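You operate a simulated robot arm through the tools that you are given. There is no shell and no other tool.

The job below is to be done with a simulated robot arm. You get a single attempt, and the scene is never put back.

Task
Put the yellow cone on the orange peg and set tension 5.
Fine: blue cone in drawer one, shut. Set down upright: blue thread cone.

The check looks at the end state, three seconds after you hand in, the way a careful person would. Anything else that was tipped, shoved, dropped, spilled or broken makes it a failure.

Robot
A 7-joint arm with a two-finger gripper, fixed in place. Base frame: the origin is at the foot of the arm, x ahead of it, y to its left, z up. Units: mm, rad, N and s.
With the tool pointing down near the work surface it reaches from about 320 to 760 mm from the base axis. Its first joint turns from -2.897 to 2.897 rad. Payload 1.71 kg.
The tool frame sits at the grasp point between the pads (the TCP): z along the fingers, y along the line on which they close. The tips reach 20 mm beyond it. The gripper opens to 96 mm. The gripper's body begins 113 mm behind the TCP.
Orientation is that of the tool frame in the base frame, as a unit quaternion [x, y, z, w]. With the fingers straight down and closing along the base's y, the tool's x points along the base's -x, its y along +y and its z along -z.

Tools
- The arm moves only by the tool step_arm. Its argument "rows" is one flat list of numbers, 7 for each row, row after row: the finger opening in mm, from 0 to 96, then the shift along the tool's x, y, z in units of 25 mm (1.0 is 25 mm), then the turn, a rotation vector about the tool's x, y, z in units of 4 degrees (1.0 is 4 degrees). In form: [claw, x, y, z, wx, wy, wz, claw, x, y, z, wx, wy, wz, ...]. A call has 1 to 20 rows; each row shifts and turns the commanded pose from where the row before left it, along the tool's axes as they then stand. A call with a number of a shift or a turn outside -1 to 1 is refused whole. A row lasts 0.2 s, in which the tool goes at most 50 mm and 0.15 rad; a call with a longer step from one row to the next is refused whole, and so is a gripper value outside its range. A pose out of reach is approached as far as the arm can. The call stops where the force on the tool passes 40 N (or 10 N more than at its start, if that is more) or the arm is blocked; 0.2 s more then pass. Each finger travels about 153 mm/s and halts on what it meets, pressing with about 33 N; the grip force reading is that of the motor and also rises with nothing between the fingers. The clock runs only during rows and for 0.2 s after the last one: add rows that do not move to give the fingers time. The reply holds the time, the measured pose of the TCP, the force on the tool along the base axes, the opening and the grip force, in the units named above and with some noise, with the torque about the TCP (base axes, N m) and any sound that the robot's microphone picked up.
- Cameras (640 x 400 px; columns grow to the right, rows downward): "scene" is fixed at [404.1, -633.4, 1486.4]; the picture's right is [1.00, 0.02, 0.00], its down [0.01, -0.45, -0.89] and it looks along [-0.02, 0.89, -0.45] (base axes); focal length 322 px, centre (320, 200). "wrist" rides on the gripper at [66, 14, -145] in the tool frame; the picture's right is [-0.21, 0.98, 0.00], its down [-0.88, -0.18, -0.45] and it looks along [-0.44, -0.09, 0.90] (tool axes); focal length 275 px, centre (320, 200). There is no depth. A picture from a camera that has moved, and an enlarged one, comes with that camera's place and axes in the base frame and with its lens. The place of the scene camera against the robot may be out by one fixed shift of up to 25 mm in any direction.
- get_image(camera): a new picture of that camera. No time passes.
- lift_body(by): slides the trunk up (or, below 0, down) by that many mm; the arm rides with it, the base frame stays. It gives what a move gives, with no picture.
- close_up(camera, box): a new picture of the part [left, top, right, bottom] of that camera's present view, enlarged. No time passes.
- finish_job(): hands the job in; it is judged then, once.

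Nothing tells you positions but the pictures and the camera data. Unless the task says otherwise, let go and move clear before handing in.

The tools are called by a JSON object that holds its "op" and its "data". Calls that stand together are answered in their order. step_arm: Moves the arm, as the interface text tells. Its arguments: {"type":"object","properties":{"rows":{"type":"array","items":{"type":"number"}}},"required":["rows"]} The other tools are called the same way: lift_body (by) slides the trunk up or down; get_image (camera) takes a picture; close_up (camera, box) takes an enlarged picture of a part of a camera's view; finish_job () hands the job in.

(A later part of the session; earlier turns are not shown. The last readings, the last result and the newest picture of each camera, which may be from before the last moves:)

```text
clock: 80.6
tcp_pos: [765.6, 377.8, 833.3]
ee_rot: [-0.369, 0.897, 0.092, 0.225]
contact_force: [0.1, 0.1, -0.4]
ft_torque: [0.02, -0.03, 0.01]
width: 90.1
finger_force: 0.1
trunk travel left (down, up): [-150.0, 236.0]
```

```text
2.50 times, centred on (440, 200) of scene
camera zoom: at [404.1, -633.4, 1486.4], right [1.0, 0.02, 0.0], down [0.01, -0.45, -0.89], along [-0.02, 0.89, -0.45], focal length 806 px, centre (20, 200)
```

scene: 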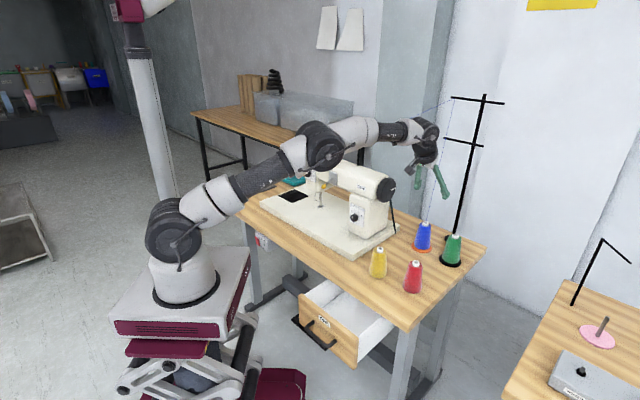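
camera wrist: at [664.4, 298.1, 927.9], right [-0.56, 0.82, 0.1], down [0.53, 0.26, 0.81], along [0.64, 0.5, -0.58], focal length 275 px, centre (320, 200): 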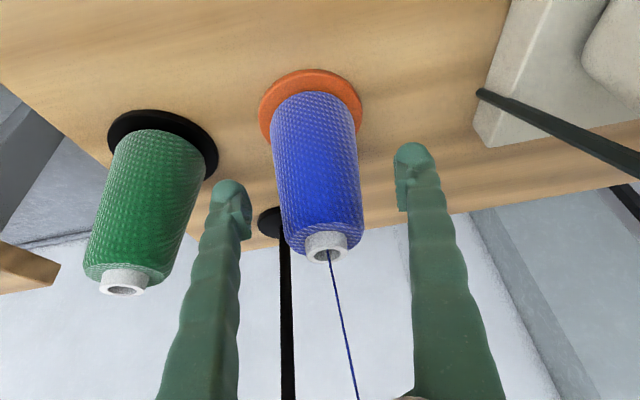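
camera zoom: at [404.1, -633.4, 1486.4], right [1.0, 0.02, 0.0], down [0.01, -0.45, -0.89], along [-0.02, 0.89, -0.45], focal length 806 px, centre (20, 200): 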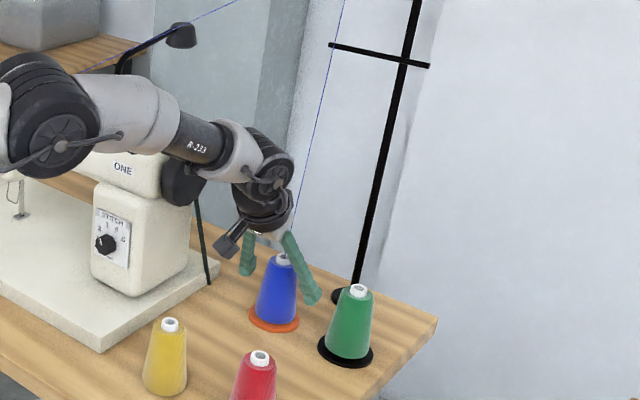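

The cone is centred between the fingers at grip height. I close on it.

{"op": "step_arm", "data": {"rows": [70, 0, 0, 0, 0, 0, 0, 55, 0, 0, 0, 0, 0, 0, 45, 0, 0, 0, 0, 0, 0, 35, 0, 0, 0, 0, 0, 0, 30, 0, 0, 0, 0, 0, 0, 30, 0, 0, 0, 0, 0, 0]}}

{"op": "close_up", "data": {"camera": "wrist", "box": [220, 60, 420, 280]}}

```text
clock: 82.0
tcp_pos: [763.8, 375.9, 832.7]
ee_rot: [-0.368, 0.898, 0.092, 0.224]
contact_force: [0.1, -0.5, -0.9]
ft_torque: [-0.01, -0.02, 0.03]
width: 47.8
finger_force: 32.7
trunk travel left (down, up): [-150.0, 236.0]
```

```text
1.82 times, centred on (320, 170) of wrist
camera zoom: at [664.4, 297.9, 928.1], right [-0.56, 0.82, 0.1], down [0.53, 0.26, 0.81], along [0.64, 0.5, -0.58], focal length 500 px, centre (320, 254)
```

zoom: 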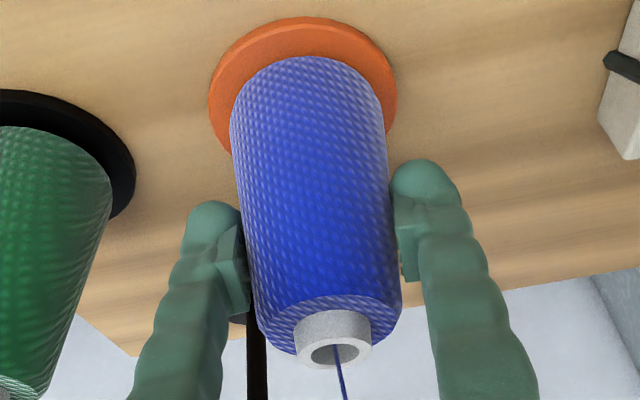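

Blue is held at 47.8 mm width. I lift it straight up off the peg, slowly at first.

{"op": "step_arm", "data": {"rows": [30, -0.19, 0, -0.353, 0, 0, 0, 30, -0.19, 0, -0.353, 0, 0, 0, 30, -0.282, 0, -0.529, 0, 0, 0, 30, 0, 0, 0, 0, 0, 0]}}

{"op": "get_image", "data": {"camera": "wrist"}}

{"op": "close_up", "data": {"camera": "scene", "box": [380, 120, 500, 280]}}

```text
clock: 83.0
tcp_pos: [764.4, 376.4, 867.5]
ee_rot: [-0.368, 0.898, 0.092, 0.224]
contact_force: [0.2, -0.1, -1.6]
ft_torque: [-0.02, 0.01, 0.0]
width: 47.8
finger_force: 32.6
trunk travel left (down, up): [-150.0, 236.0]
```

```text
taken
camera wrist: at [665.0, 297.9, 963.6], right [-0.56, 0.82, 0.1], down [0.53, 0.26, 0.81], along [0.64, 0.5, -0.59], focal length 275 px, centre (320, 200)
```

wrist: 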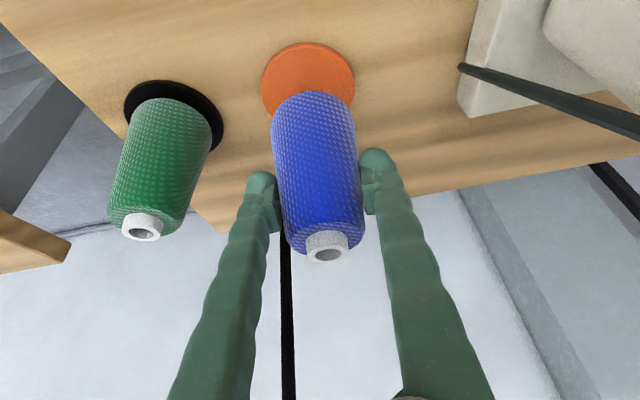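

```text
2.50 times, centred on (440, 200) of scene
camera zoom: at [404.1, -633.4, 1486.4], right [1.0, 0.02, 0.0], down [0.01, -0.45, -0.89], along [-0.02, 0.89, -0.45], focal length 806 px, centre (20, 200)
```

zoom: 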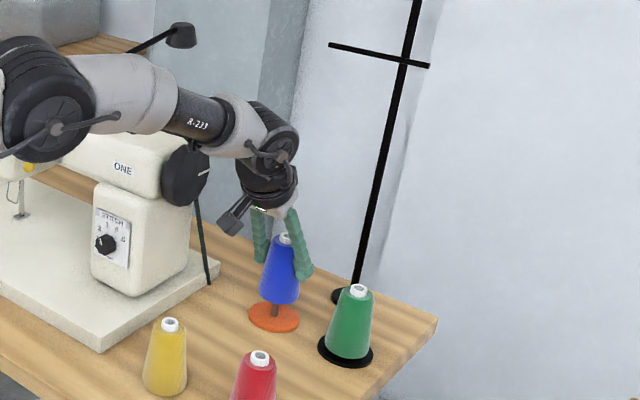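

Blue is sliding up along the spindle cleanly. I lift another 100 mm.

{"op": "step_arm", "data": {"rows": [30, -0.376, 0, -0.705, 0, 0, 0, 30, -0.376, 0, -0.705, 0, 0, 0, 30, -0.376, 0, -0.705, 0, 0, 0, 30, -0.376, 0, -0.705, 0, 0, 0, 30, -0.376, 0, -0.705, 0, 0, 0, 30, 0, 0, 0, 0, 0, 0]}}

{"op": "get_image", "data": {"camera": "wrist"}}

{"op": "close_up", "data": {"camera": "scene", "box": [380, 120, 500, 280]}}

```text
clock: 84.4
tcp_pos: [764.2, 377.1, 967.5]
ee_rot: [-0.37, 0.897, 0.092, 0.224]
contact_force: [-0.5, -0.9, -2.5]
ft_torque: [0.0, 0.0, 0.0]
width: 48.1
finger_force: 32.9
trunk travel left (down, up): [-150.0, 236.0]
```

```text
taken
camera wrist: at [665.0, 298.5, 1063.1], right [-0.56, 0.82, 0.1], down [0.53, 0.27, 0.8], along [0.64, 0.5, -0.59], focal length 275 px, centre (320, 200)
```

wrist: 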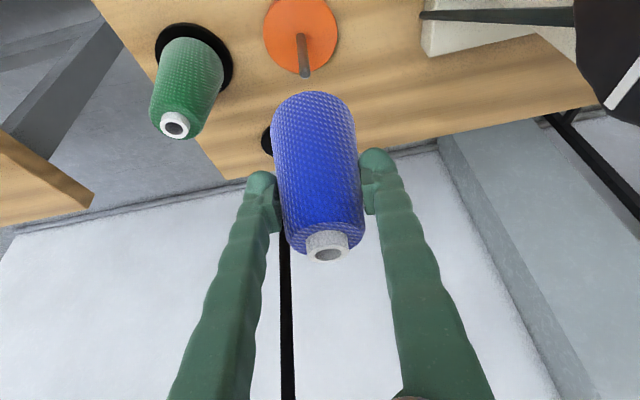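

```text
2.50 times, centred on (440, 200) of scene
camera zoom: at [404.1, -633.4, 1486.4], right [1.0, 0.02, 0.0], down [0.01, -0.45, -0.89], along [-0.02, 0.89, -0.45], focal length 806 px, centre (20, 200)
```

zoom: 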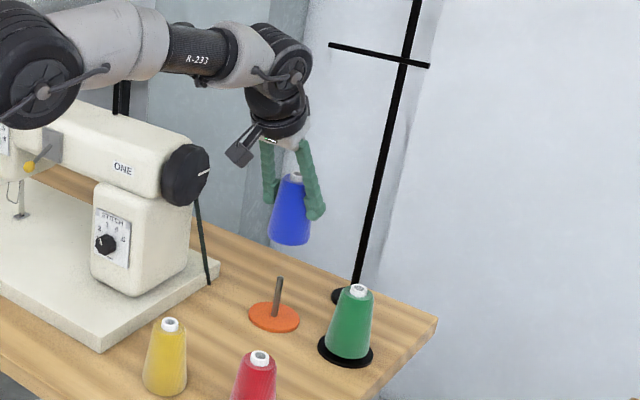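

Blue is clear of the spindle and hangs upright. While here I zoom in on the bare orange peg to locate its spindle.

{"op": "close_up", "data": {"camera": "wrist", "box": [240, 0, 360, 100]}}

```text
4.00 times, centred on (300, 50) of wrist
camera zoom: at [665.0, 298.5, 1063.1], right [-0.56, 0.82, 0.1], down [0.53, 0.27, 0.8], along [0.64, 0.5, -0.59], focal length 1101 px, centre (400, 800)
```

zoom: 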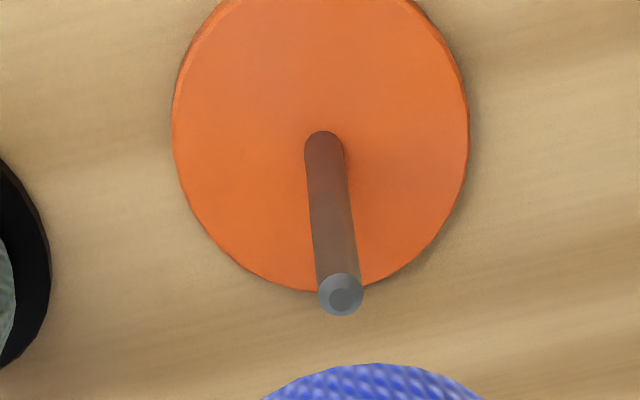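

The spindle is about 70 mm tall and 10 mm thick at (764, 377). Now I carry blue back over the table toward the drawer, its base staying well above the yellow cone, checking in stages.

{"op": "step_arm", "data": {"rows": [30, -0.2, 0, -0.4, 0, 0, 0, 30, 0.7, 0.05, -0.376, 0, 0, 0, 30, 0.7, 0.05, -0.376, 0, 0, 0, 30, 0.7, 0.05, -0.376, 0, 0, 0, 30, 0.7, 0.05, -0.376, 0, 0, 0, 30, 0.7, 0.05, -0.376, 0, 0, 0, 30, 0.7, 0.05, -0.376, 0, 0, 0, 30, 0.7, 0.05, -0.376, 0, 0, 0, 30, 0, 0, 0, 0, 0, 0]}}

{"op": "get_image", "data": {"camera": "scene"}}

```text
clock: 86.4
tcp_pos: [656.8, 284.3, 977.7]
ee_rot: [-0.368, 0.897, 0.092, 0.225]
contact_force: [-0.2, -0.1, -1.6]
ft_torque: [-0.01, -0.04, -0.01]
width: 48.0
finger_force: 33.0
trunk travel left (down, up): [-150.0, 236.0]
```

```text
taken
```

scene: 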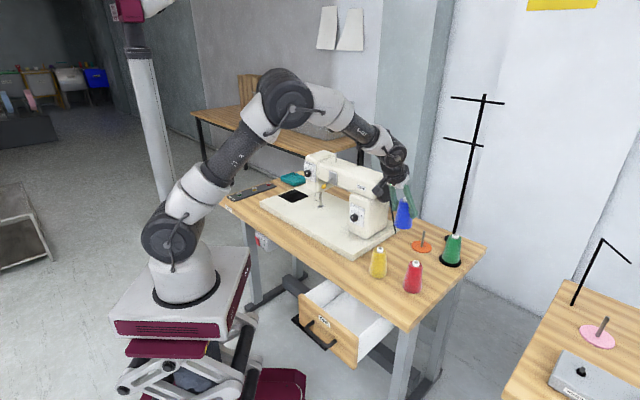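

Blue hangs steady and upright. I continue back past the yellow cone to in front of the table edge.

{"op": "step_arm", "data": {"rows": [30, 0.75, 0.08, -0.4, 0, 0, 0, 30, 0.75, 0.08, -0.4, 0, 0, 0, 30, 0.75, 0.08, -0.4, 0, 0, 0, 30, 0.75, 0.08, -0.4, 0, 0, 0, 30, 0.75, 0.08, -0.4, 0, 0, 0, 30, 0.75, 0.08, -0.4, 0, 0, 0, 30, 0.75, 0.08, -0.4, 0, 0, 0, 30, 0.75, 0.08, -0.4, 0, 0, 0, 30, 0.75, 0.08, -0.4, 0, 0, 0, 30, 0, 0, 0, 0, 0, 0]}}

{"op": "get_image", "data": {"camera": "scene"}}

{"op": "get_image", "data": {"camera": "wrist"}}

```text
clock: 88.6
tcp_pos: [507.3, 162.8, 975.7]
ee_rot: [-0.368, 0.898, 0.091, 0.224]
contact_force: [0.1, 0.2, -1.3]
ft_torque: [0.02, -0.02, 0.01]
width: 47.8
finger_force: 33.0
trunk travel left (down, up): [-150.0, 236.0]
```

```text
taken
```

scene: 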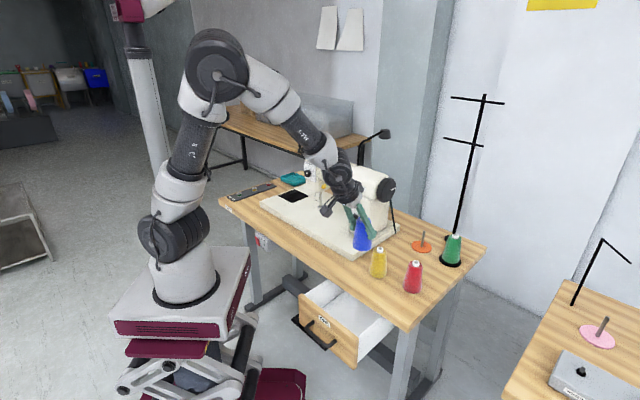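

```text
taken
camera wrist: at [407.8, 84.3, 1071.9], right [-0.56, 0.82, 0.1], down [0.53, 0.27, 0.81], along [0.64, 0.5, -0.59], focal length 275 px, centre (320, 200)
```

wrist: 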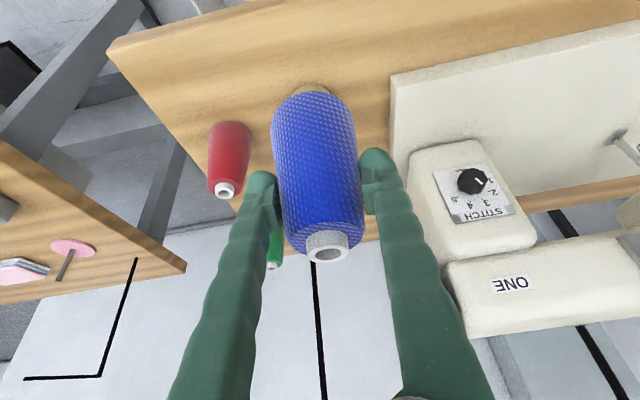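

Yellow is cleared. I move back and down to just over the open drawer.

{"op": "step_arm", "data": {"rows": [30, 0.913, 0, 0.419, 0, 0, 0, 30, 0.913, 0, 0.419, 0, 0, 0, 30, 0.913, 0, 0.419, 0, 0, 0, 30, 0.913, 0, 0.419, 0, 0, 0, 30, 0.913, 0, 0.419, 0, 0, 0, 30, 0, 0, 0, 0, 0, 0]}}

{"op": "get_image", "data": {"camera": "wrist"}}

{"op": "close_up", "data": {"camera": "scene", "box": [280, 190, 440, 370]}}

```text
clock: 90.0
tcp_pos: [454.0, 109.2, 878.0]
ee_rot: [-0.368, 0.897, 0.092, 0.225]
contact_force: [-0.1, 0.3, -1.5]
ft_torque: [0.0, 0.0, -0.02]
width: 47.6
finger_force: 33.1
trunk travel left (down, up): [-150.0, 236.0]
```

```text
taken
camera wrist: at [354.5, 30.2, 974.1], right [-0.56, 0.82, 0.1], down [0.53, 0.27, 0.81], along [0.64, 0.5, -0.58], focal length 275 px, centre (320, 200)
```

wrist: 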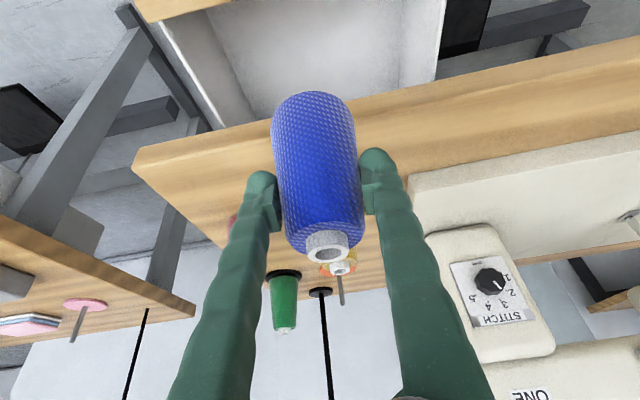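

```text
2.22 times, centred on (360, 280) of scene
camera zoom: at [404.1, -633.4, 1486.4], right [1.0, 0.02, 0.0], down [0.01, -0.45, -0.89], along [-0.02, 0.89, -0.45], focal length 716 px, centre (231, 22)
```

zoom: 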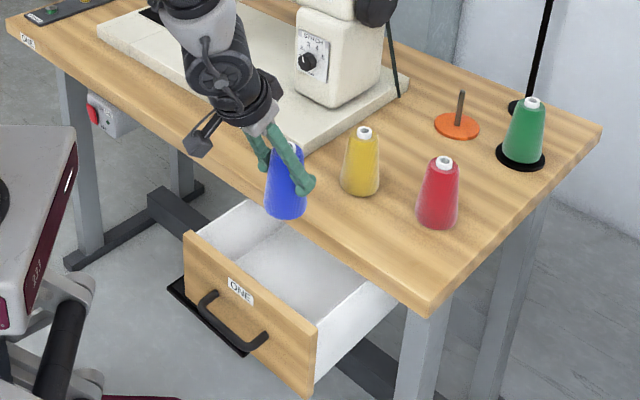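

Blue is over the middle of the open drawer (depth 400, lateral 240), clear of panel and table edge. I lower it straight down most of the way and look.

{"op": "step_arm", "data": {"rows": [30, 0.4255, 0, 0.797, 0, 0, 0, 30, 0.4255, 0, 0.797, 0, 0, 0, 30, 0.4255, 0, 0.797, 0, 0, 0, 30, 0.4255, 0, 0.797, 0, 0, 0, 30, 0.4255, 0, 0.797, 0, 0, 0, 30, 0.4255, 0, 0.797, 0, 0, 0, 30, 0.4255, 0, 0.797, 0, 0, 0, 30, 0, 0, 0, 0, 0, 0]}}

{"op": "get_image", "data": {"camera": "wrist"}}

{"op": "close_up", "data": {"camera": "scene", "box": [280, 190, 440, 370]}}

```text
clock: 91.8
tcp_pos: [452.8, 108.8, 720.7]
ee_rot: [-0.369, 0.897, 0.092, 0.226]
contact_force: [-0.1, 0.6, -1.7]
ft_torque: [0.03, -0.01, 0.01]
width: 47.8
finger_force: 32.8
trunk travel left (down, up): [-150.0, 236.0]
```

```text
taken
camera wrist: at [353.5, 30.1, 815.7], right [-0.56, 0.82, 0.1], down [0.53, 0.26, 0.81], along [0.64, 0.5, -0.58], focal length 275 px, centre (320, 200)
```

wrist: 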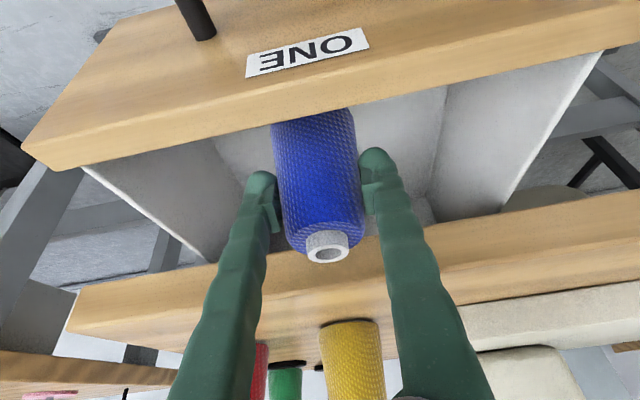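

```text
2.22 times, centred on (360, 280) of scene
camera zoom: at [404.1, -633.4, 1486.4], right [1.0, 0.02, 0.0], down [0.01, -0.45, -0.89], along [-0.02, 0.89, -0.45], focal length 716 px, centre (231, 22)
```

zoom: 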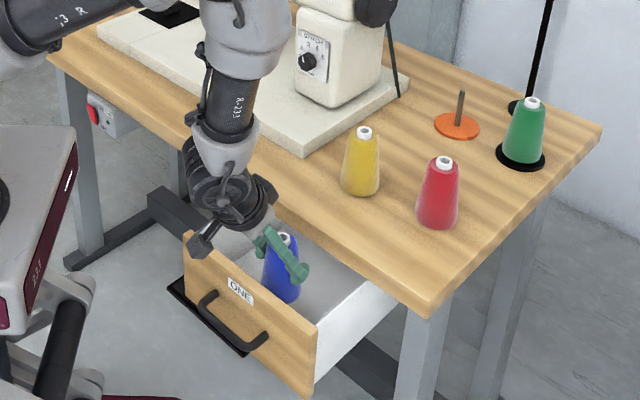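

The cone is inside the drawer with its base roughly 55 mm above the floor. I lower further in small steps, watching the vertical force for touchdown.

{"op": "step_arm", "data": {"rows": [30, 0.15, 0, 0.282, 0, 0, 0, 30, 0.15, 0, 0.282, 0, 0, 0, 30, 0.15, 0, 0.282, 0, 0, 0, 30, 0.15, 0, 0.282, 0, 0, 0, 30, 0, 0, 0, 0, 0, 0]}}

{"op": "step_arm", "data": {"rows": [30, 0.094, 0, 0.176, 0, 0, 0, 30, 0.094, 0, 0.176, 0, 0, 0, 30, 0, 0, 0, 0, 0, 0]}}

{"op": "get_image", "data": {"camera": "wrist"}}

```text
clock: 93.0
tcp_pos: [455.8, 109.4, 688.3]
ee_rot: [-0.369, 0.897, 0.092, 0.226]
contact_force: [-0.1, -0.1, -2.5]
ft_torque: [0.01, 0.03, 0.03]
width: 48.0
finger_force: 33.3
trunk travel left (down, up): [-150.0, 236.0]
```

```text
clock: 93.8
tcp_pos: [454.8, 109.3, 677.4]
ee_rot: [-0.368, 0.898, 0.092, 0.225]
contact_force: [0.0, 1.0, -2.2]
ft_torque: [0.01, 0.02, 0.03]
width: 48.0
finger_force: 32.5
trunk travel left (down, up): [-150.0, 236.0]
```

```text
taken
camera wrist: at [354.9, 30.0, 773.1], right [-0.56, 0.82, 0.1], down [0.53, 0.26, 0.81], along [0.64, 0.5, -0.58], focal length 275 px, centre (320, 200)
```

wrist: 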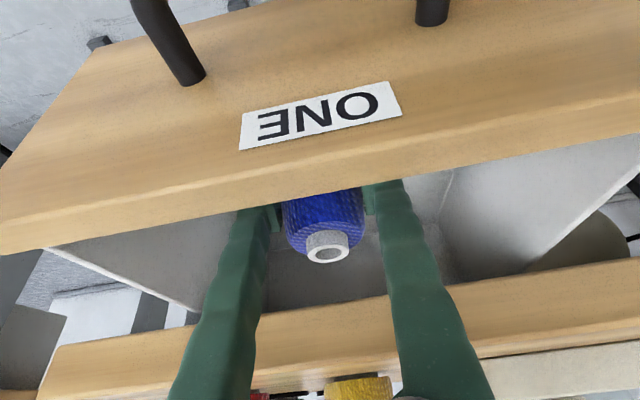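

No touch yet at base height about 615. I keep lowering in small steps.

{"op": "step_arm", "data": {"rows": [30, 0.075, 0, 0.141, 0, 0, 0, 30, 0.075, 0, 0.141, 0, 0, 0, 30, 0, 0, 0, 0, 0, 0]}}

{"op": "step_arm", "data": {"rows": [30, 0.056, 0, 0.106, 0, 0, 0, 30, 0, 0, 0, 0, 0, 0]}}

{"op": "step_arm", "data": {"rows": [30, 0.056, 0, 0.106, 0, 0, 0, 30, 0, 0, 0, 0, 0, 0]}}

```text
clock: 94.6
tcp_pos: [456.1, 109.5, 670.2]
ee_rot: [-0.368, 0.897, 0.091, 0.227]
contact_force: [1.0, 0.1, 15.6]
ft_torque: [0.11, 0.37, 0.0]
width: 47.9
finger_force: 32.8
trunk travel left (down, up): [-150.0, 236.0]
```

```text
clock: 95.0
tcp_pos: [446.8, 108.5, 676.3]
ee_rot: [-0.371, 0.894, 0.09, 0.235]
contact_force: [-0.2, 0.5, -2.6]
ft_torque: [-0.03, 0.01, 0.01]
width: 47.8
finger_force: 33.6
trunk travel left (down, up): [-150.0, 236.0]
stopped in row 2: the force on the tool passed its limit at 42 N (the readings are from after the stop); the commanded pose is now the measured one
```

```text
clock: 95.6
tcp_pos: [448.9, 108.4, 673.1]
ee_rot: [-0.369, 0.895, 0.089, 0.236]
contact_force: [-0.5, 0.2, -1.5]
ft_torque: [-0.02, -0.01, -0.01]
width: 48.1
finger_force: 33.8
trunk travel left (down, up): [-150.0, 236.0]
```

The cone touched the floor at about TCP z 670 and the last steps overshot into the force limit; it now hangs just above the floor again. I look before setting it down.

{"op": "get_image", "data": {"camera": "wrist"}}

{"op": "close_up", "data": {"camera": "scene", "box": [310, 260, 400, 360]}}

```text
taken
camera wrist: at [345.3, 30.4, 765.7], right [-0.56, 0.82, 0.09], down [0.51, 0.26, 0.82], along [0.65, 0.5, -0.57], focal length 275 px, centre (320, 200)
```

wrist: 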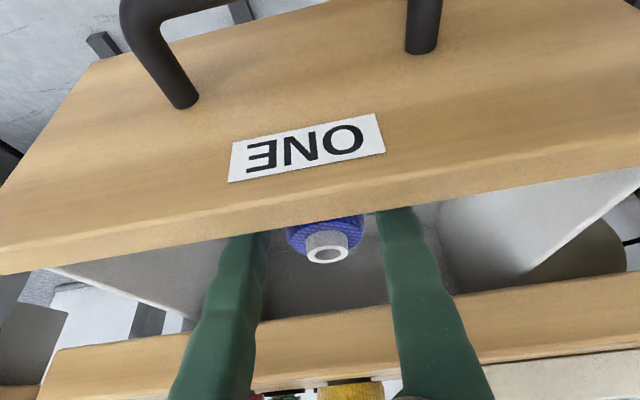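

```text
4.00 times, centred on (355, 310) of scene
camera zoom: at [404.1, -633.4, 1486.4], right [1.0, 0.02, 0.0], down [0.01, -0.45, -0.89], along [-0.02, 0.89, -0.45], focal length 1290 px, centre (180, -240)
```

zoom: 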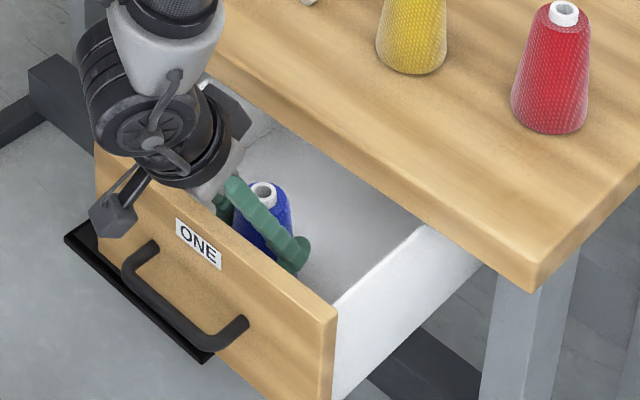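

The cone is still upright between the fingers and nothing else touches. I lower 2 mm at a time, one call each, to find gentle contact.

{"op": "step_arm", "data": {"rows": [30, 0.038, 0, 0.07, 0, 0, 0, 30, 0, 0, 0, 0, 0, 0]}}

```text
clock: 96.2
tcp_pos: [445.9, 109.5, 670.4]
ee_rot: [-0.371, 0.894, 0.089, 0.235]
contact_force: [-0.1, 0.8, -1.3]
ft_torque: [-0.02, 0.01, 0.02]
width: 47.8
finger_force: 32.8
trunk travel left (down, up): [-150.0, 236.0]
```

{"op": "step_arm", "data": {"rows": [30, 0.038, 0, 0.07, 0, 0, 0, 30, 0, 0, 0, 0, 0, 0]}}

```text
clock: 96.8
tcp_pos: [447.1, 110.6, 671.9]
ee_rot: [-0.37, 0.894, 0.088, 0.238]
contact_force: [0.5, -0.5, 21.2]
ft_torque: [0.02, 0.5, 0.01]
width: 47.8
finger_force: 32.5
trunk travel left (down, up): [-150.0, 236.0]
```

Touchdown: 21 N at the base edge. I ease up about 1.5 mm to relieve the push before opening.

{"op": "step_arm", "data": {"rows": [30, -0.028, 0, -0.053, 0, 0, 0, 30, 0, 0, 0, 0, 0, 0]}}

```text
clock: 97.4
tcp_pos: [448.5, 109.7, 669.8]
ee_rot: [-0.37, 0.894, 0.089, 0.235]
contact_force: [2.9, -1.5, 13.1]
ft_torque: [0.01, 0.14, 0.04]
width: 47.9
finger_force: 33.0
trunk travel left (down, up): [-150.0, 236.0]
```

{"op": "step_arm", "data": {"rows": [30, -0.019, 0, -0.035, 0, 0, 0, 30, 0, 0, 0, 0, 0, 0, 49, 0, 0, 0, 0, 0, 0, 52, 0, 0, 0, 0, 0, 0, 58, 0, 0, 0, 0, 0, 0, 68, 0, 0, 0, 0, 0, 0, 80, 0, 0, 0, 0, 0, 0, 80, 0, 0, 0, 0, 0, 0]}}

{"op": "get_image", "data": {"camera": "wrist"}}

{"op": "close_up", "data": {"camera": "scene", "box": [310, 260, 400, 360]}}

```text
clock: 99.2
tcp_pos: [446.9, 108.9, 670.8]
ee_rot: [-0.369, 0.895, 0.089, 0.235]
contact_force: [0.0, 1.1, -0.3]
ft_torque: [-0.01, 0.0, -0.01]
width: 80.0
finger_force: 0.1
trunk travel left (down, up): [-150.0, 236.0]
```

```text
taken
camera wrist: at [345.1, 30.2, 764.1], right [-0.56, 0.82, 0.09], down [0.51, 0.26, 0.82], along [0.65, 0.5, -0.57], focal length 275 px, centre (320, 200)
```

wrist: 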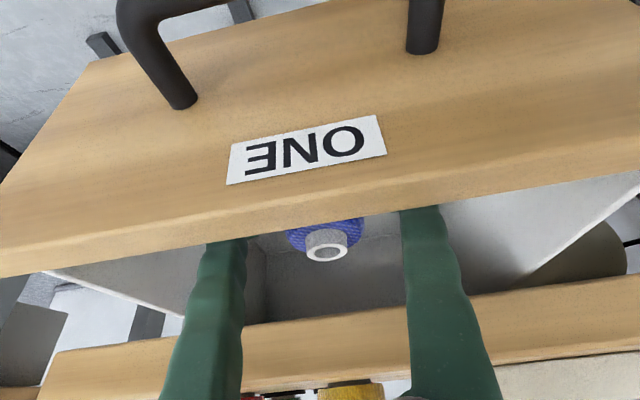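

```text
4.00 times, centred on (355, 310) of scene
camera zoom: at [404.1, -633.4, 1486.4], right [1.0, 0.02, 0.0], down [0.01, -0.45, -0.89], along [-0.02, 0.89, -0.45], focal length 1290 px, centre (180, -240)
```

zoom: 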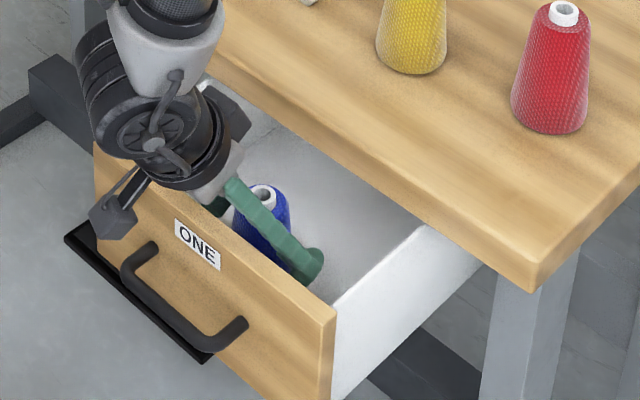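

Blue is released and standing in the drawer. I raise the hand straight up and check it.

{"op": "step_arm", "data": {"rows": [80, -0.243, 0, -0.437, 0, 0, 0, 80, -0.486, 0, -0.874, 0, 0, 0, 80, -0.486, 0, -0.874, 0, 0, 0, 80, -0.486, 0, -0.874, 0, 0, 0, 80, -0.486, 0, -0.874, 0, 0, 0, 80, -0.486, 0, -0.874, 0, 0, 0, 80, -0.486, 0, -0.874, 0, 0, 0, 80, -0.486, 0, -0.874, 0, 0, 0, 80, -0.486, 0, -0.874, 0, 0, 0, 80, 0, 0, 0, 0, 0, 0]}}

{"op": "get_image", "data": {"camera": "wrist"}}

{"op": "close_up", "data": {"camera": "scene", "box": [300, 230, 420, 370]}}

```text
clock: 101.4
tcp_pos: [444.8, 111.1, 885.9]
ee_rot: [-0.37, 0.895, 0.088, 0.234]
contact_force: [0.4, 0.0, 0.3]
ft_torque: [0.01, -0.02, -0.04]
width: 79.9
finger_force: 0.0
trunk travel left (down, up): [-150.0, 236.0]
```

```text
taken
camera wrist: at [342.6, 32.5, 978.5], right [-0.56, 0.82, 0.09], down [0.51, 0.26, 0.82], along [0.65, 0.5, -0.57], focal length 275 px, centre (320, 200)
```

wrist: 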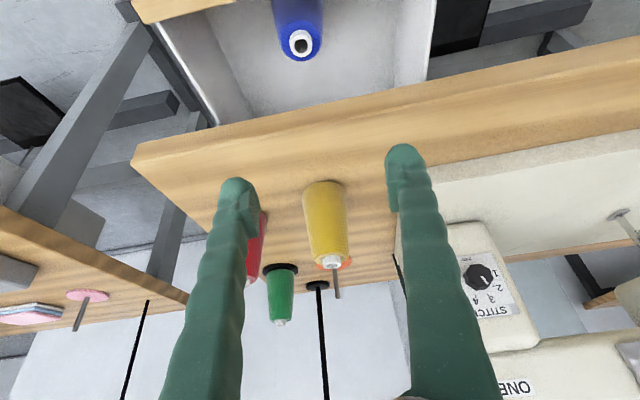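

```text
2.86 times, centred on (360, 300) of scene
camera zoom: at [404.1, -633.4, 1486.4], right [1.0, 0.02, 0.0], down [0.01, -0.45, -0.89], along [-0.02, 0.89, -0.45], focal length 921 px, centre (206, -86)
```

zoom: 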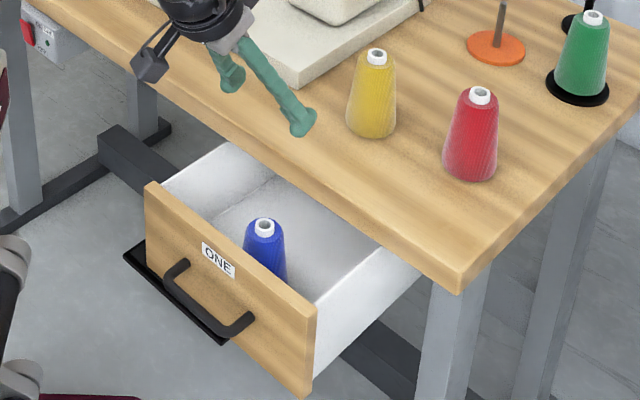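

Blue stands upright in drawer ONE, its top (about z 707) below the panel top (about 721), so it will clear when shut. I straighten the hand to vertical and go to the front of the handle to push the drawer closed.

{"op": "step_arm", "data": {"rows": [40, 0, 0, 0, 0, 1, 0, 40, 0, 0, 0, 0, 1, 0, 40, 0, 0, 0, 0, 1, 0, 40, 0, 0, 0, 0, 1, 0, 40, 0, 0, 0, 0, 1, 0, 40, 0, 0, 0, 0, 1, 0, 40, 0, 0, 0, 0, 1, 0, 40, 0, 0, 0, 0, 0.3, -0.35, 40, 0, 0, 0, 0, 0, 0]}}

{"op": "step_arm", "data": {"rows": [40, 0.9, 0.02, 0, 0, 0, 0, 40, 0.9, 0.02, 0, 0, 0, 0, 40, 0.9, 0.02, 0, 0, 0, 0, 40, 0.9, 0.02, 0, 0, 0, 0, 40, 0.9, 0.02, 0, 0, 0, 0, 40, 0.9, 0.02, 0, 0, 0, 0, 40, 0, 0, 0, 0, 0, 0]}}

{"op": "get_image", "data": {"camera": "wrist"}}

{"op": "get_image", "data": {"camera": "scene"}}

```text
clock: 103.4
tcp_pos: [444.5, 112.3, 884.0]
ee_rot: [-0.392, 0.92, -0.007, 0.002]
contact_force: [-1.2, 0.3, 0.3]
ft_torque: [0.02, 0.02, 0.02]
width: 40.1
finger_force: 0.0
trunk travel left (down, up): [-150.0, 236.0]
```

```text
clock: 105.0
tcp_pos: [349.8, 16.7, 883.9]
ee_rot: [-0.391, 0.921, -0.006, 0.001]
contact_force: [0.7, -0.5, 1.0]
ft_torque: [0.01, -0.01, 0.02]
width: 39.8
finger_force: 0.0
trunk travel left (down, up): [-150.0, 236.0]
```

```text
taken
camera wrist: at [293.2, -19.5, 1027.6], right [-0.56, 0.83, -0.01], down [0.74, 0.51, 0.45], along [0.38, 0.24, -0.89], focal length 275 px, centre (320, 200)
```

wrist: 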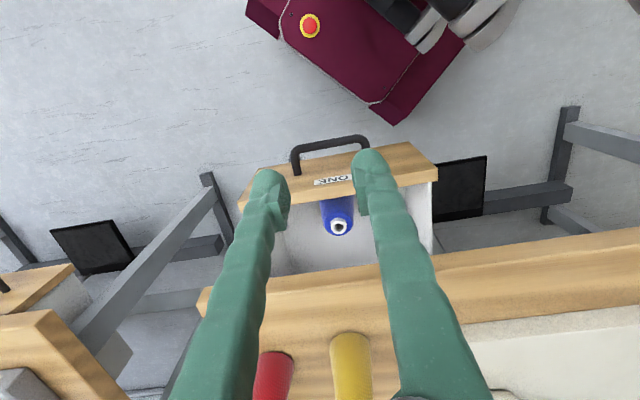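

```text
taken
```

scene: 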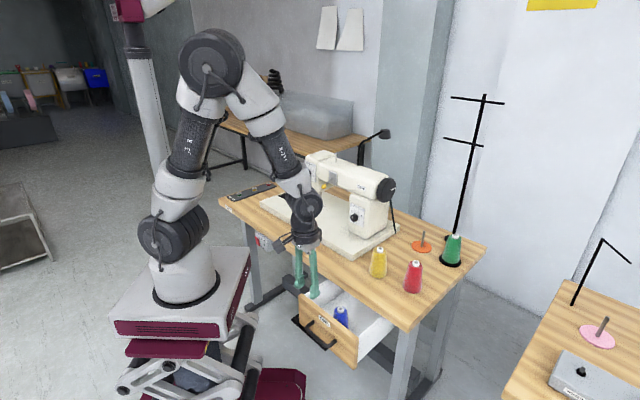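

The hand is vertical, 17 mm in front of the handle bar in depth. I lower it beside the bar.

{"op": "step_arm", "data": {"rows": [40, 0, 0, 0.9, 0, 0, 0.37, 40, 0, 0, 0.96, 0, 0, 0, 40, 0, 0, 0.96, 0, 0, 0, 40, 0, 0, 0.96, 0, 0, 0, 40, 0, 0, 0.96, 0, 0, 0, 40, 0, 0, 0.96, 0, 0, 0, 40, 0, 0, 0.96, 0, 0, 0, 40, 0, 0, 0.96, 0, 0, 0, 40, 0, 0, 0.96, 0, 0, 0, 40, 0, 0, 0, 0, 0, 0]}}

{"op": "get_image", "data": {"camera": "wrist"}}

{"op": "close_up", "data": {"camera": "scene", "box": [280, 230, 400, 370]}}

```text
clock: 107.2
tcp_pos: [351.6, 14.2, 669.0]
ee_rot: [-0.379, 0.925, -0.007, 0.002]
contact_force: [-0.5, -0.2, 0.2]
ft_torque: [0.0, -0.01, 0.01]
width: 39.9
finger_force: 0.0
trunk travel left (down, up): [-150.0, 236.0]
```

```text
taken
camera wrist: at [293.0, -20.0, 812.7], right [-0.54, 0.84, -0.01], down [0.75, 0.49, 0.45], along [0.38, 0.23, -0.89], focal length 275 px, centre (320, 200)
```

wrist: 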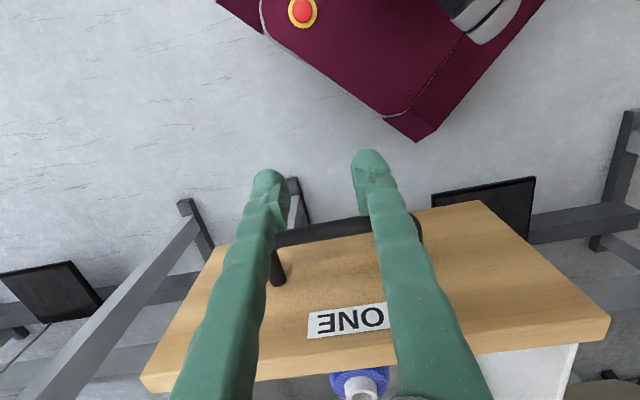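

```text
2.86 times, centred on (340, 300) of scene
camera zoom: at [404.1, -633.4, 1486.4], right [1.0, 0.02, 0.0], down [0.01, -0.45, -0.89], along [-0.02, 0.89, -0.45], focal length 921 px, centre (263, -86)
```

zoom: 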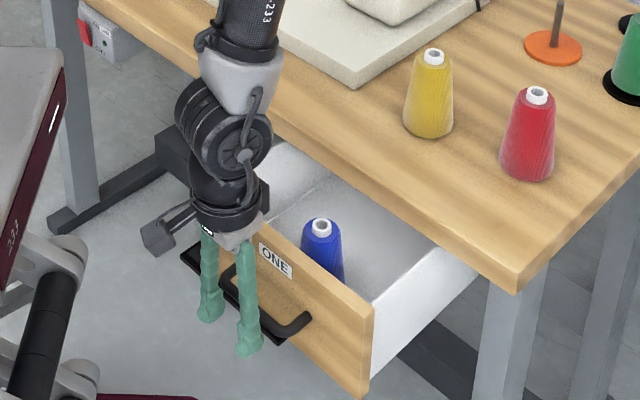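

The fingers are in front of the bar. I push the drawer in gently.

{"op": "step_arm", "data": {"rows": [40, -0.2, 0, 0, 0, 0, 0, 40, -0.2, 0, 0, 0, 0, 0, 40, -0.2, 0, 0, 0, 0, 0, 40, -0.2, 0, 0, 0, 0, 0, 40, -0.2, 0, 0, 0, 0, 0, 40, -0.2, 0, 0, 0, 0, 0, 40, -0.25, 0, 0, 0, 0, 0, 40, -0.25, 0, 0, 0, 0, 0, 40, -0.25, 0, 0, 0, 0, 0, 40, 0, 0, 0, 0, 0, 0]}}

{"op": "close_up", "data": {"camera": "scene", "box": [280, 230, 400, 370]}}

```text
clock: 109.4
tcp_pos: [387.1, 47.9, 670.3]
ee_rot: [-0.379, 0.925, -0.007, 0.003]
contact_force: [-0.6, -0.1, 0.1]
ft_torque: [-0.04, -0.02, 0.01]
width: 39.9
finger_force: 0.1
trunk travel left (down, up): [-150.0, 236.0]
```

```text
2.86 times, centred on (340, 300) of scene
camera zoom: at [404.1, -633.4, 1486.4], right [1.0, 0.02, 0.0], down [0.01, -0.45, -0.89], along [-0.02, 0.89, -0.45], focal length 921 px, centre (263, -86)
```

zoom: 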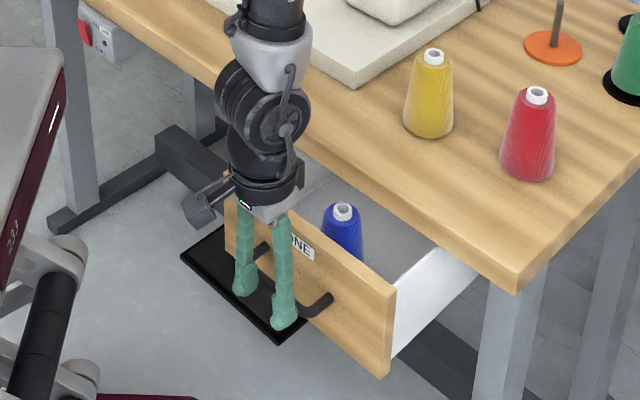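

The drawer moves freely with the cone steady. I continue pushing.

{"op": "step_arm", "data": {"rows": [40, -0.2, 0, 0, 0, 0, 0, 40, -0.28, 0, 0, 0, 0, 0, 40, -0.28, 0, 0, 0, 0, 0, 40, -0.28, 0, 0, 0, 0, 0, 40, -0.28, 0, 0, 0, 0, 0, 40, -0.28, 0, 0, 0, 0, 0, 40, -0.28, 0, 0, 0, 0, 0, 40, -0.28, 0, 0, 0, 0, 0, 40, -0.28, 0, 0, 0, 0, 0, 40, -0.28, 0, 0, 0, 0, 0, 40, -0.28, 0, 0, 0, 0, 0, 40, -0.2, 0, 0, 0, 0, 0, 40, 0, 0, 0, 0, 0, 0]}}

{"op": "close_up", "data": {"camera": "scene", "box": [280, 230, 400, 370]}}

{"op": "get_image", "data": {"camera": "wrist"}}

```text
clock: 112.2
tcp_pos: [442.0, 104.9, 669.0]
ee_rot: [-0.379, 0.925, -0.007, 0.003]
contact_force: [-0.4, -0.8, -1.2]
ft_torque: [-0.02, 0.04, 0.03]
width: 39.7
finger_force: 0.0
trunk travel left (down, up): [-150.0, 236.0]
```

```text
2.86 times, centred on (340, 300) of scene
camera zoom: at [404.1, -633.4, 1486.4], right [1.0, 0.02, 0.0], down [0.01, -0.45, -0.89], along [-0.02, 0.89, -0.45], focal length 921 px, centre (263, -86)
```

zoom: 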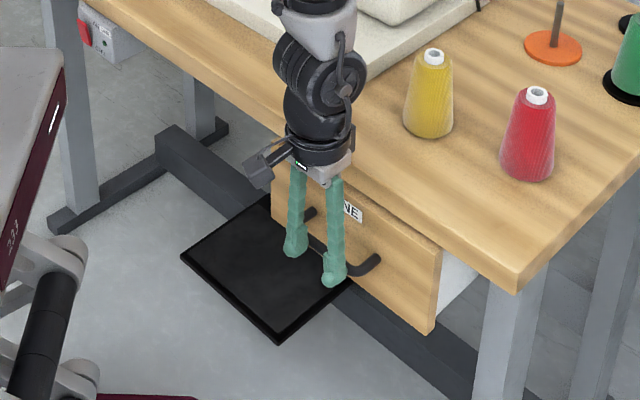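

```text
taken
camera wrist: at [384.4, 70.1, 813.2], right [-0.54, 0.84, -0.01], down [0.75, 0.49, 0.45], along [0.38, 0.23, -0.89], focal length 275 px, centre (320, 200)
```

wrist: 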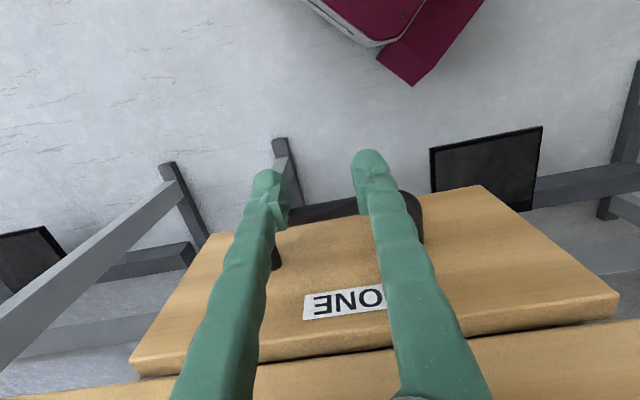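

About 15 mm of opening remains. I push on in 3 mm steps until I feel the stop.

{"op": "step_arm", "data": {"rows": [40, -0.15, 0, 0, 0, 0, 0, 40, -0.15, 0, 0, 0, 0, 0, 40, -0.15, 0, 0, 0, 0, 0, 40, 0, 0, 0, 0, 0, 0]}}

{"op": "close_up", "data": {"camera": "scene", "box": [310, 250, 400, 350]}}

```text
clock: 113.2
tcp_pos: [450.7, 112.2, 670.4]
ee_rot: [-0.379, 0.925, -0.007, 0.003]
contact_force: [-0.4, -0.7, 0.0]
ft_torque: [-0.05, -0.02, 0.03]
width: 39.5
finger_force: 0.1
trunk travel left (down, up): [-150.0, 236.0]
```

```text
4.00 times, centred on (355, 300) of scene
camera zoom: at [404.1, -633.4, 1486.4], right [1.0, 0.02, 0.0], down [0.01, -0.45, -0.89], along [-0.02, 0.89, -0.45], focal length 1290 px, centre (180, -200)
```

zoom: 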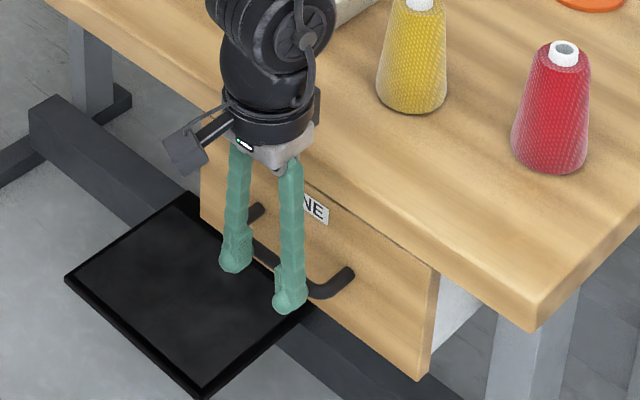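

{"op": "step_arm", "data": {"rows": [40, -0.1, 0, 0, 0, 0, 0, 40, -0.1, 0, 0, 0, 0, 0, 40, 0, 0, 0, 0, 0, 0]}}

{"op": "close_up", "data": {"camera": "scene", "box": [310, 250, 400, 350]}}

```text
clock: 114.0
tcp_pos: [451.1, 113.6, 669.6]
ee_rot: [-0.378, 0.926, -0.007, -0.002]
contact_force: [-16.7, -16.6, -0.9]
ft_torque: [-0.28, 0.16, 0.38]
width: 39.3
finger_force: 0.0
trunk travel left (down, up): [-150.0, 236.0]
```

```text
4.00 times, centred on (355, 300) of scene
camera zoom: at [404.1, -633.4, 1486.4], right [1.0, 0.02, 0.0], down [0.01, -0.45, -0.89], along [-0.02, 0.89, -0.45], focal length 1290 px, centre (180, -200)
```

zoom: 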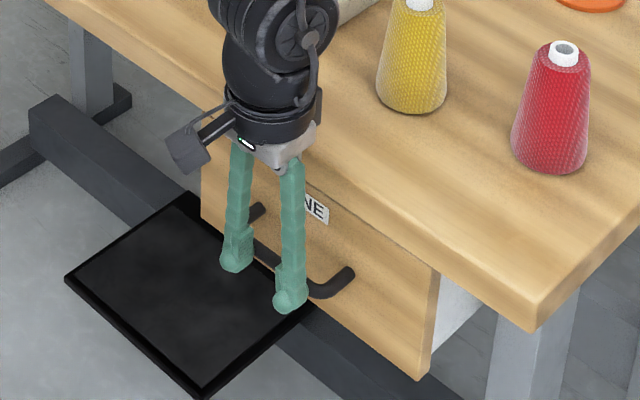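

I feel the stop (23 N): the drawer is at its end. I back off, rise, and compare with the original closed picture.

{"op": "step_arm", "data": {"rows": [40, 0.4, 0, 0, 0, 0, 0, 40, 0.6, 0, 0, 0, 0, 0, 40, 0, 0, -0.9, 0, 0, 0, 40, 0, 0, -1, 0, 0, 0, 40, 0, 0, -1, 0, 0, 0, 40, 0, 0, -1, 0, 0, 0, 40, 0, 0, -1, 0, 0, 0, 40, 0, 0, -1, 0, 0, 0, 40, 0, 0, -1, 0, 0, 0, 40, 0, 0, -1, 0, 0, 0, 40, 0, 0, -1, 0, 0, 0, 40, 0, 0, -1, 0, 0, 0, 40, 0, 0, 0, 0, 0, 0]}}

{"op": "close_up", "data": {"camera": "scene", "box": [310, 270, 410, 350]}}

{"op": "get_image", "data": {"camera": "wrist"}}

{"op": "get_image", "data": {"camera": "scene"}}

```text
clock: 116.8
tcp_pos: [431.8, 100.6, 917.2]
ee_rot: [-0.38, 0.925, -0.006, 0.002]
contact_force: [0.3, -0.4, 0.7]
ft_torque: [0.01, -0.01, 0.01]
width: 40.1
finger_force: 0.0
trunk travel left (down, up): [-150.0, 236.0]
```

```text
5.00 times, centred on (360, 310) of scene
camera zoom: at [404.1, -633.4, 1486.4], right [1.0, 0.02, 0.0], down [0.01, -0.45, -0.89], along [-0.02, 0.89, -0.45], focal length 1612 px, centre (120, -350)
```

zoom: 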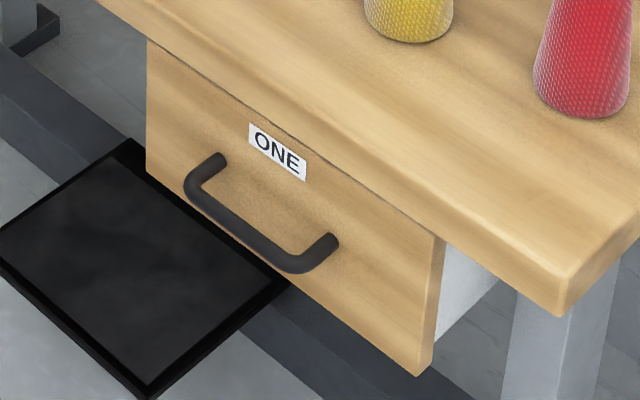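

```text
taken
camera wrist: at [375.2, 66.3, 1060.7], right [-0.54, 0.84, -0.01], down [0.75, 0.49, 0.45], along [0.38, 0.23, -0.89], focal length 275 px, centre (320, 200)
```

wrist: 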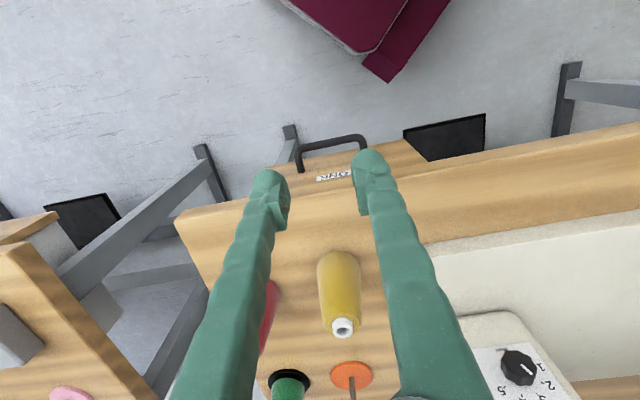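

```text
taken
```

scene: 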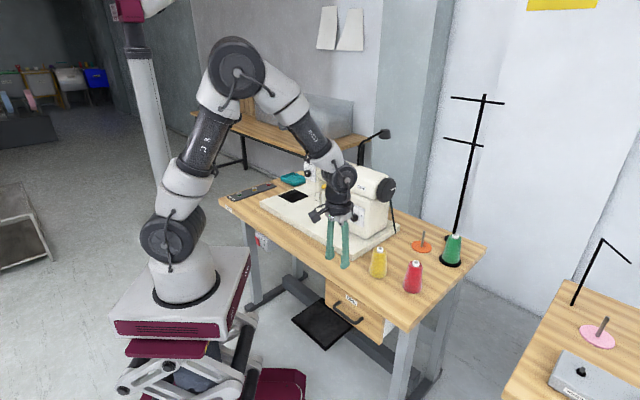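

The drawer is shut exactly as in the first picture, with blue upright inside. Now the yellow cone at about (577, 221): I tilt the hand 28° again, open wide and move above it.

{"op": "step_arm", "data": {"rows": [60, 0, 0, 0, -0.18, 0, 0, 70, 0, 0, 0, 0, -1, 0, 80, 0, 0, 0, 0, -1, 0, 90, 0, 0, 0, 0, -1, 0, 90, 0, 0, 0, 0, -1, 0, 90, 0, 0, 0, 0, -1, 0, 90, 0, 0, 0, 0, -1, 0, 90, 0, 0, 0, 0, -1, 0, 90, 0, 0, 0, 0, 0, 0]}}

{"op": "step_arm", "data": {"rows": [90, -0.883, -0.078, 0.341, 0, 0, 0, 90, -0.883, -0.078, 0.341, 0, 0, 0, 90, -0.883, -0.078, 0.341, 0, 0, 0, 90, -0.883, -0.078, 0.341, 0, 0, 0, 90, -0.883, -0.078, 0.341, 0, 0, 0, 90, -0.883, -0.078, 0.341, 0, 0, 0, 90, 0, 0, 0, 0, 0, 0]}}

{"op": "get_image", "data": {"camera": "wrist"}}

{"op": "close_up", "data": {"camera": "scene", "box": [290, 130, 470, 310]}}

```text
clock: 118.8
tcp_pos: [434.3, 101.6, 916.2]
ee_rot: [-0.369, 0.898, 0.09, 0.223]
contact_force: [0.6, 1.2, 0.0]
ft_torque: [-0.02, 0.03, 0.01]
width: 90.0
finger_force: 0.0
trunk travel left (down, up): [-150.0, 236.0]
```

```text
clock: 120.4
tcp_pos: [543.4, 191.9, 933.6]
ee_rot: [-0.37, 0.898, 0.09, 0.223]
contact_force: [-0.2, -0.8, 0.0]
ft_torque: [0.02, -0.02, 0.01]
width: 90.2
finger_force: 0.1
trunk travel left (down, up): [-150.0, 236.0]
```

```text
taken
camera wrist: at [443.1, 113.7, 1030.0], right [-0.56, 0.82, 0.09], down [0.53, 0.27, 0.8], along [0.64, 0.5, -0.59], focal length 275 px, centre (320, 200)
```

wrist: 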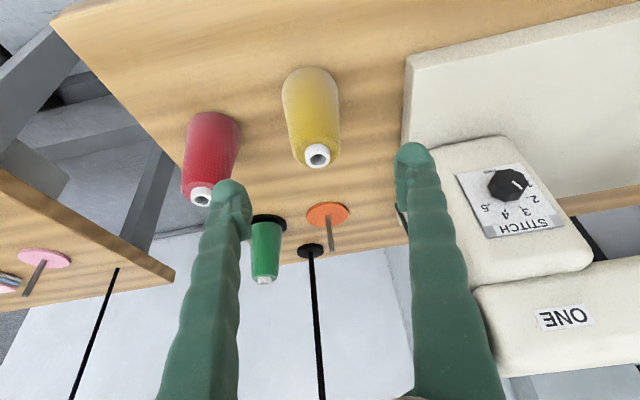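

```text
2.22 times, centred on (380, 220) of scene
camera zoom: at [404.1, -633.4, 1486.4], right [1.0, 0.02, 0.0], down [0.01, -0.45, -0.89], along [-0.02, 0.89, -0.45], focal length 716 px, centre (187, 156)
```

zoom: 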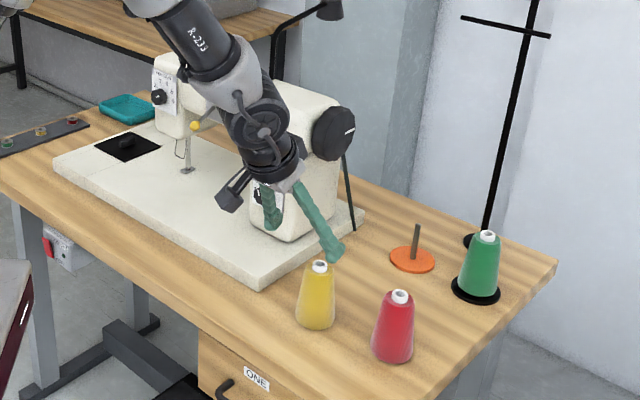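

The yellow cone is just ahead. I zoom to fix its axis.

{"op": "close_up", "data": {"camera": "wrist", "box": [260, 60, 370, 175]}}

```text
3.48 times, centred on (315, 118) of wrist
camera zoom: at [443.1, 113.7, 1030.0], right [-0.56, 0.82, 0.09], down [0.53, 0.27, 0.8], along [0.64, 0.5, -0.59], focal length 958 px, centre (337, 487)
```

zoom: 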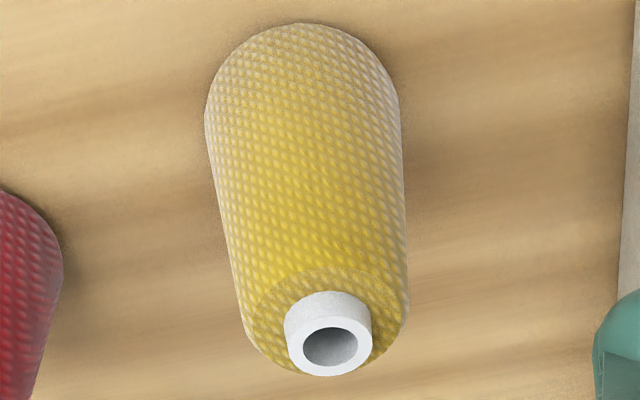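

Yellow's axis is about (577, 222), top near z 861. I move over it and descend around it in two parts.

{"op": "step_arm", "data": {"rows": [90, -0.794, -0.05, 0.424, 0, 0, 0, 90, -0.794, -0.05, 0.424, 0, 0, 0, 90, 0.416, 0, 0.78, 0, 0, 0, 90, 0.416, 0, 0.78, 0, 0, 0, 90, 0, 0, 0, 0, 0, 0]}}

{"op": "get_image", "data": {"camera": "wrist"}}

{"op": "close_up", "data": {"camera": "wrist", "box": [250, 50, 390, 200]}}

```text
clock: 121.6
tcp_pos: [577.1, 223.3, 890.6]
ee_rot: [-0.369, 0.898, 0.091, 0.223]
contact_force: [0.0, 0.2, 0.3]
ft_torque: [0.02, 0.02, -0.01]
width: 90.1
finger_force: 0.0
trunk travel left (down, up): [-150.0, 236.0]
```

```text
taken
camera wrist: at [476.0, 144.6, 985.4], right [-0.56, 0.82, 0.09], down [0.53, 0.27, 0.8], along [0.64, 0.5, -0.59], focal length 275 px, centre (320, 200)
```

wrist: 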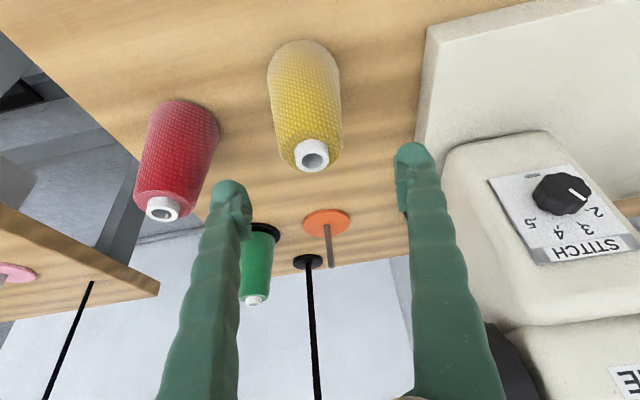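

```text
2.67 times, centred on (320, 125) of wrist
camera zoom: at [476.0, 144.6, 985.4], right [-0.56, 0.82, 0.09], down [0.53, 0.27, 0.8], along [0.64, 0.5, -0.59], focal length 734 px, centre (320, 400)
```

zoom: 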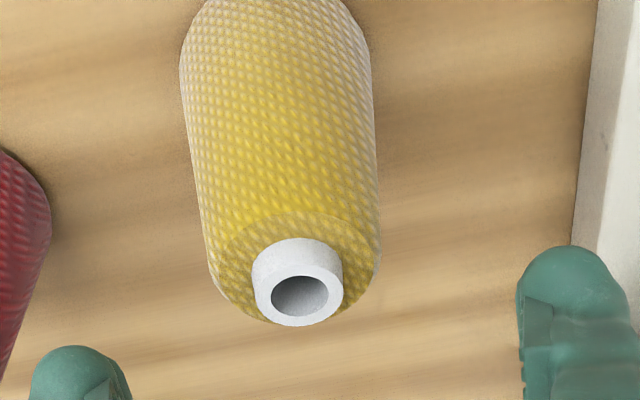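

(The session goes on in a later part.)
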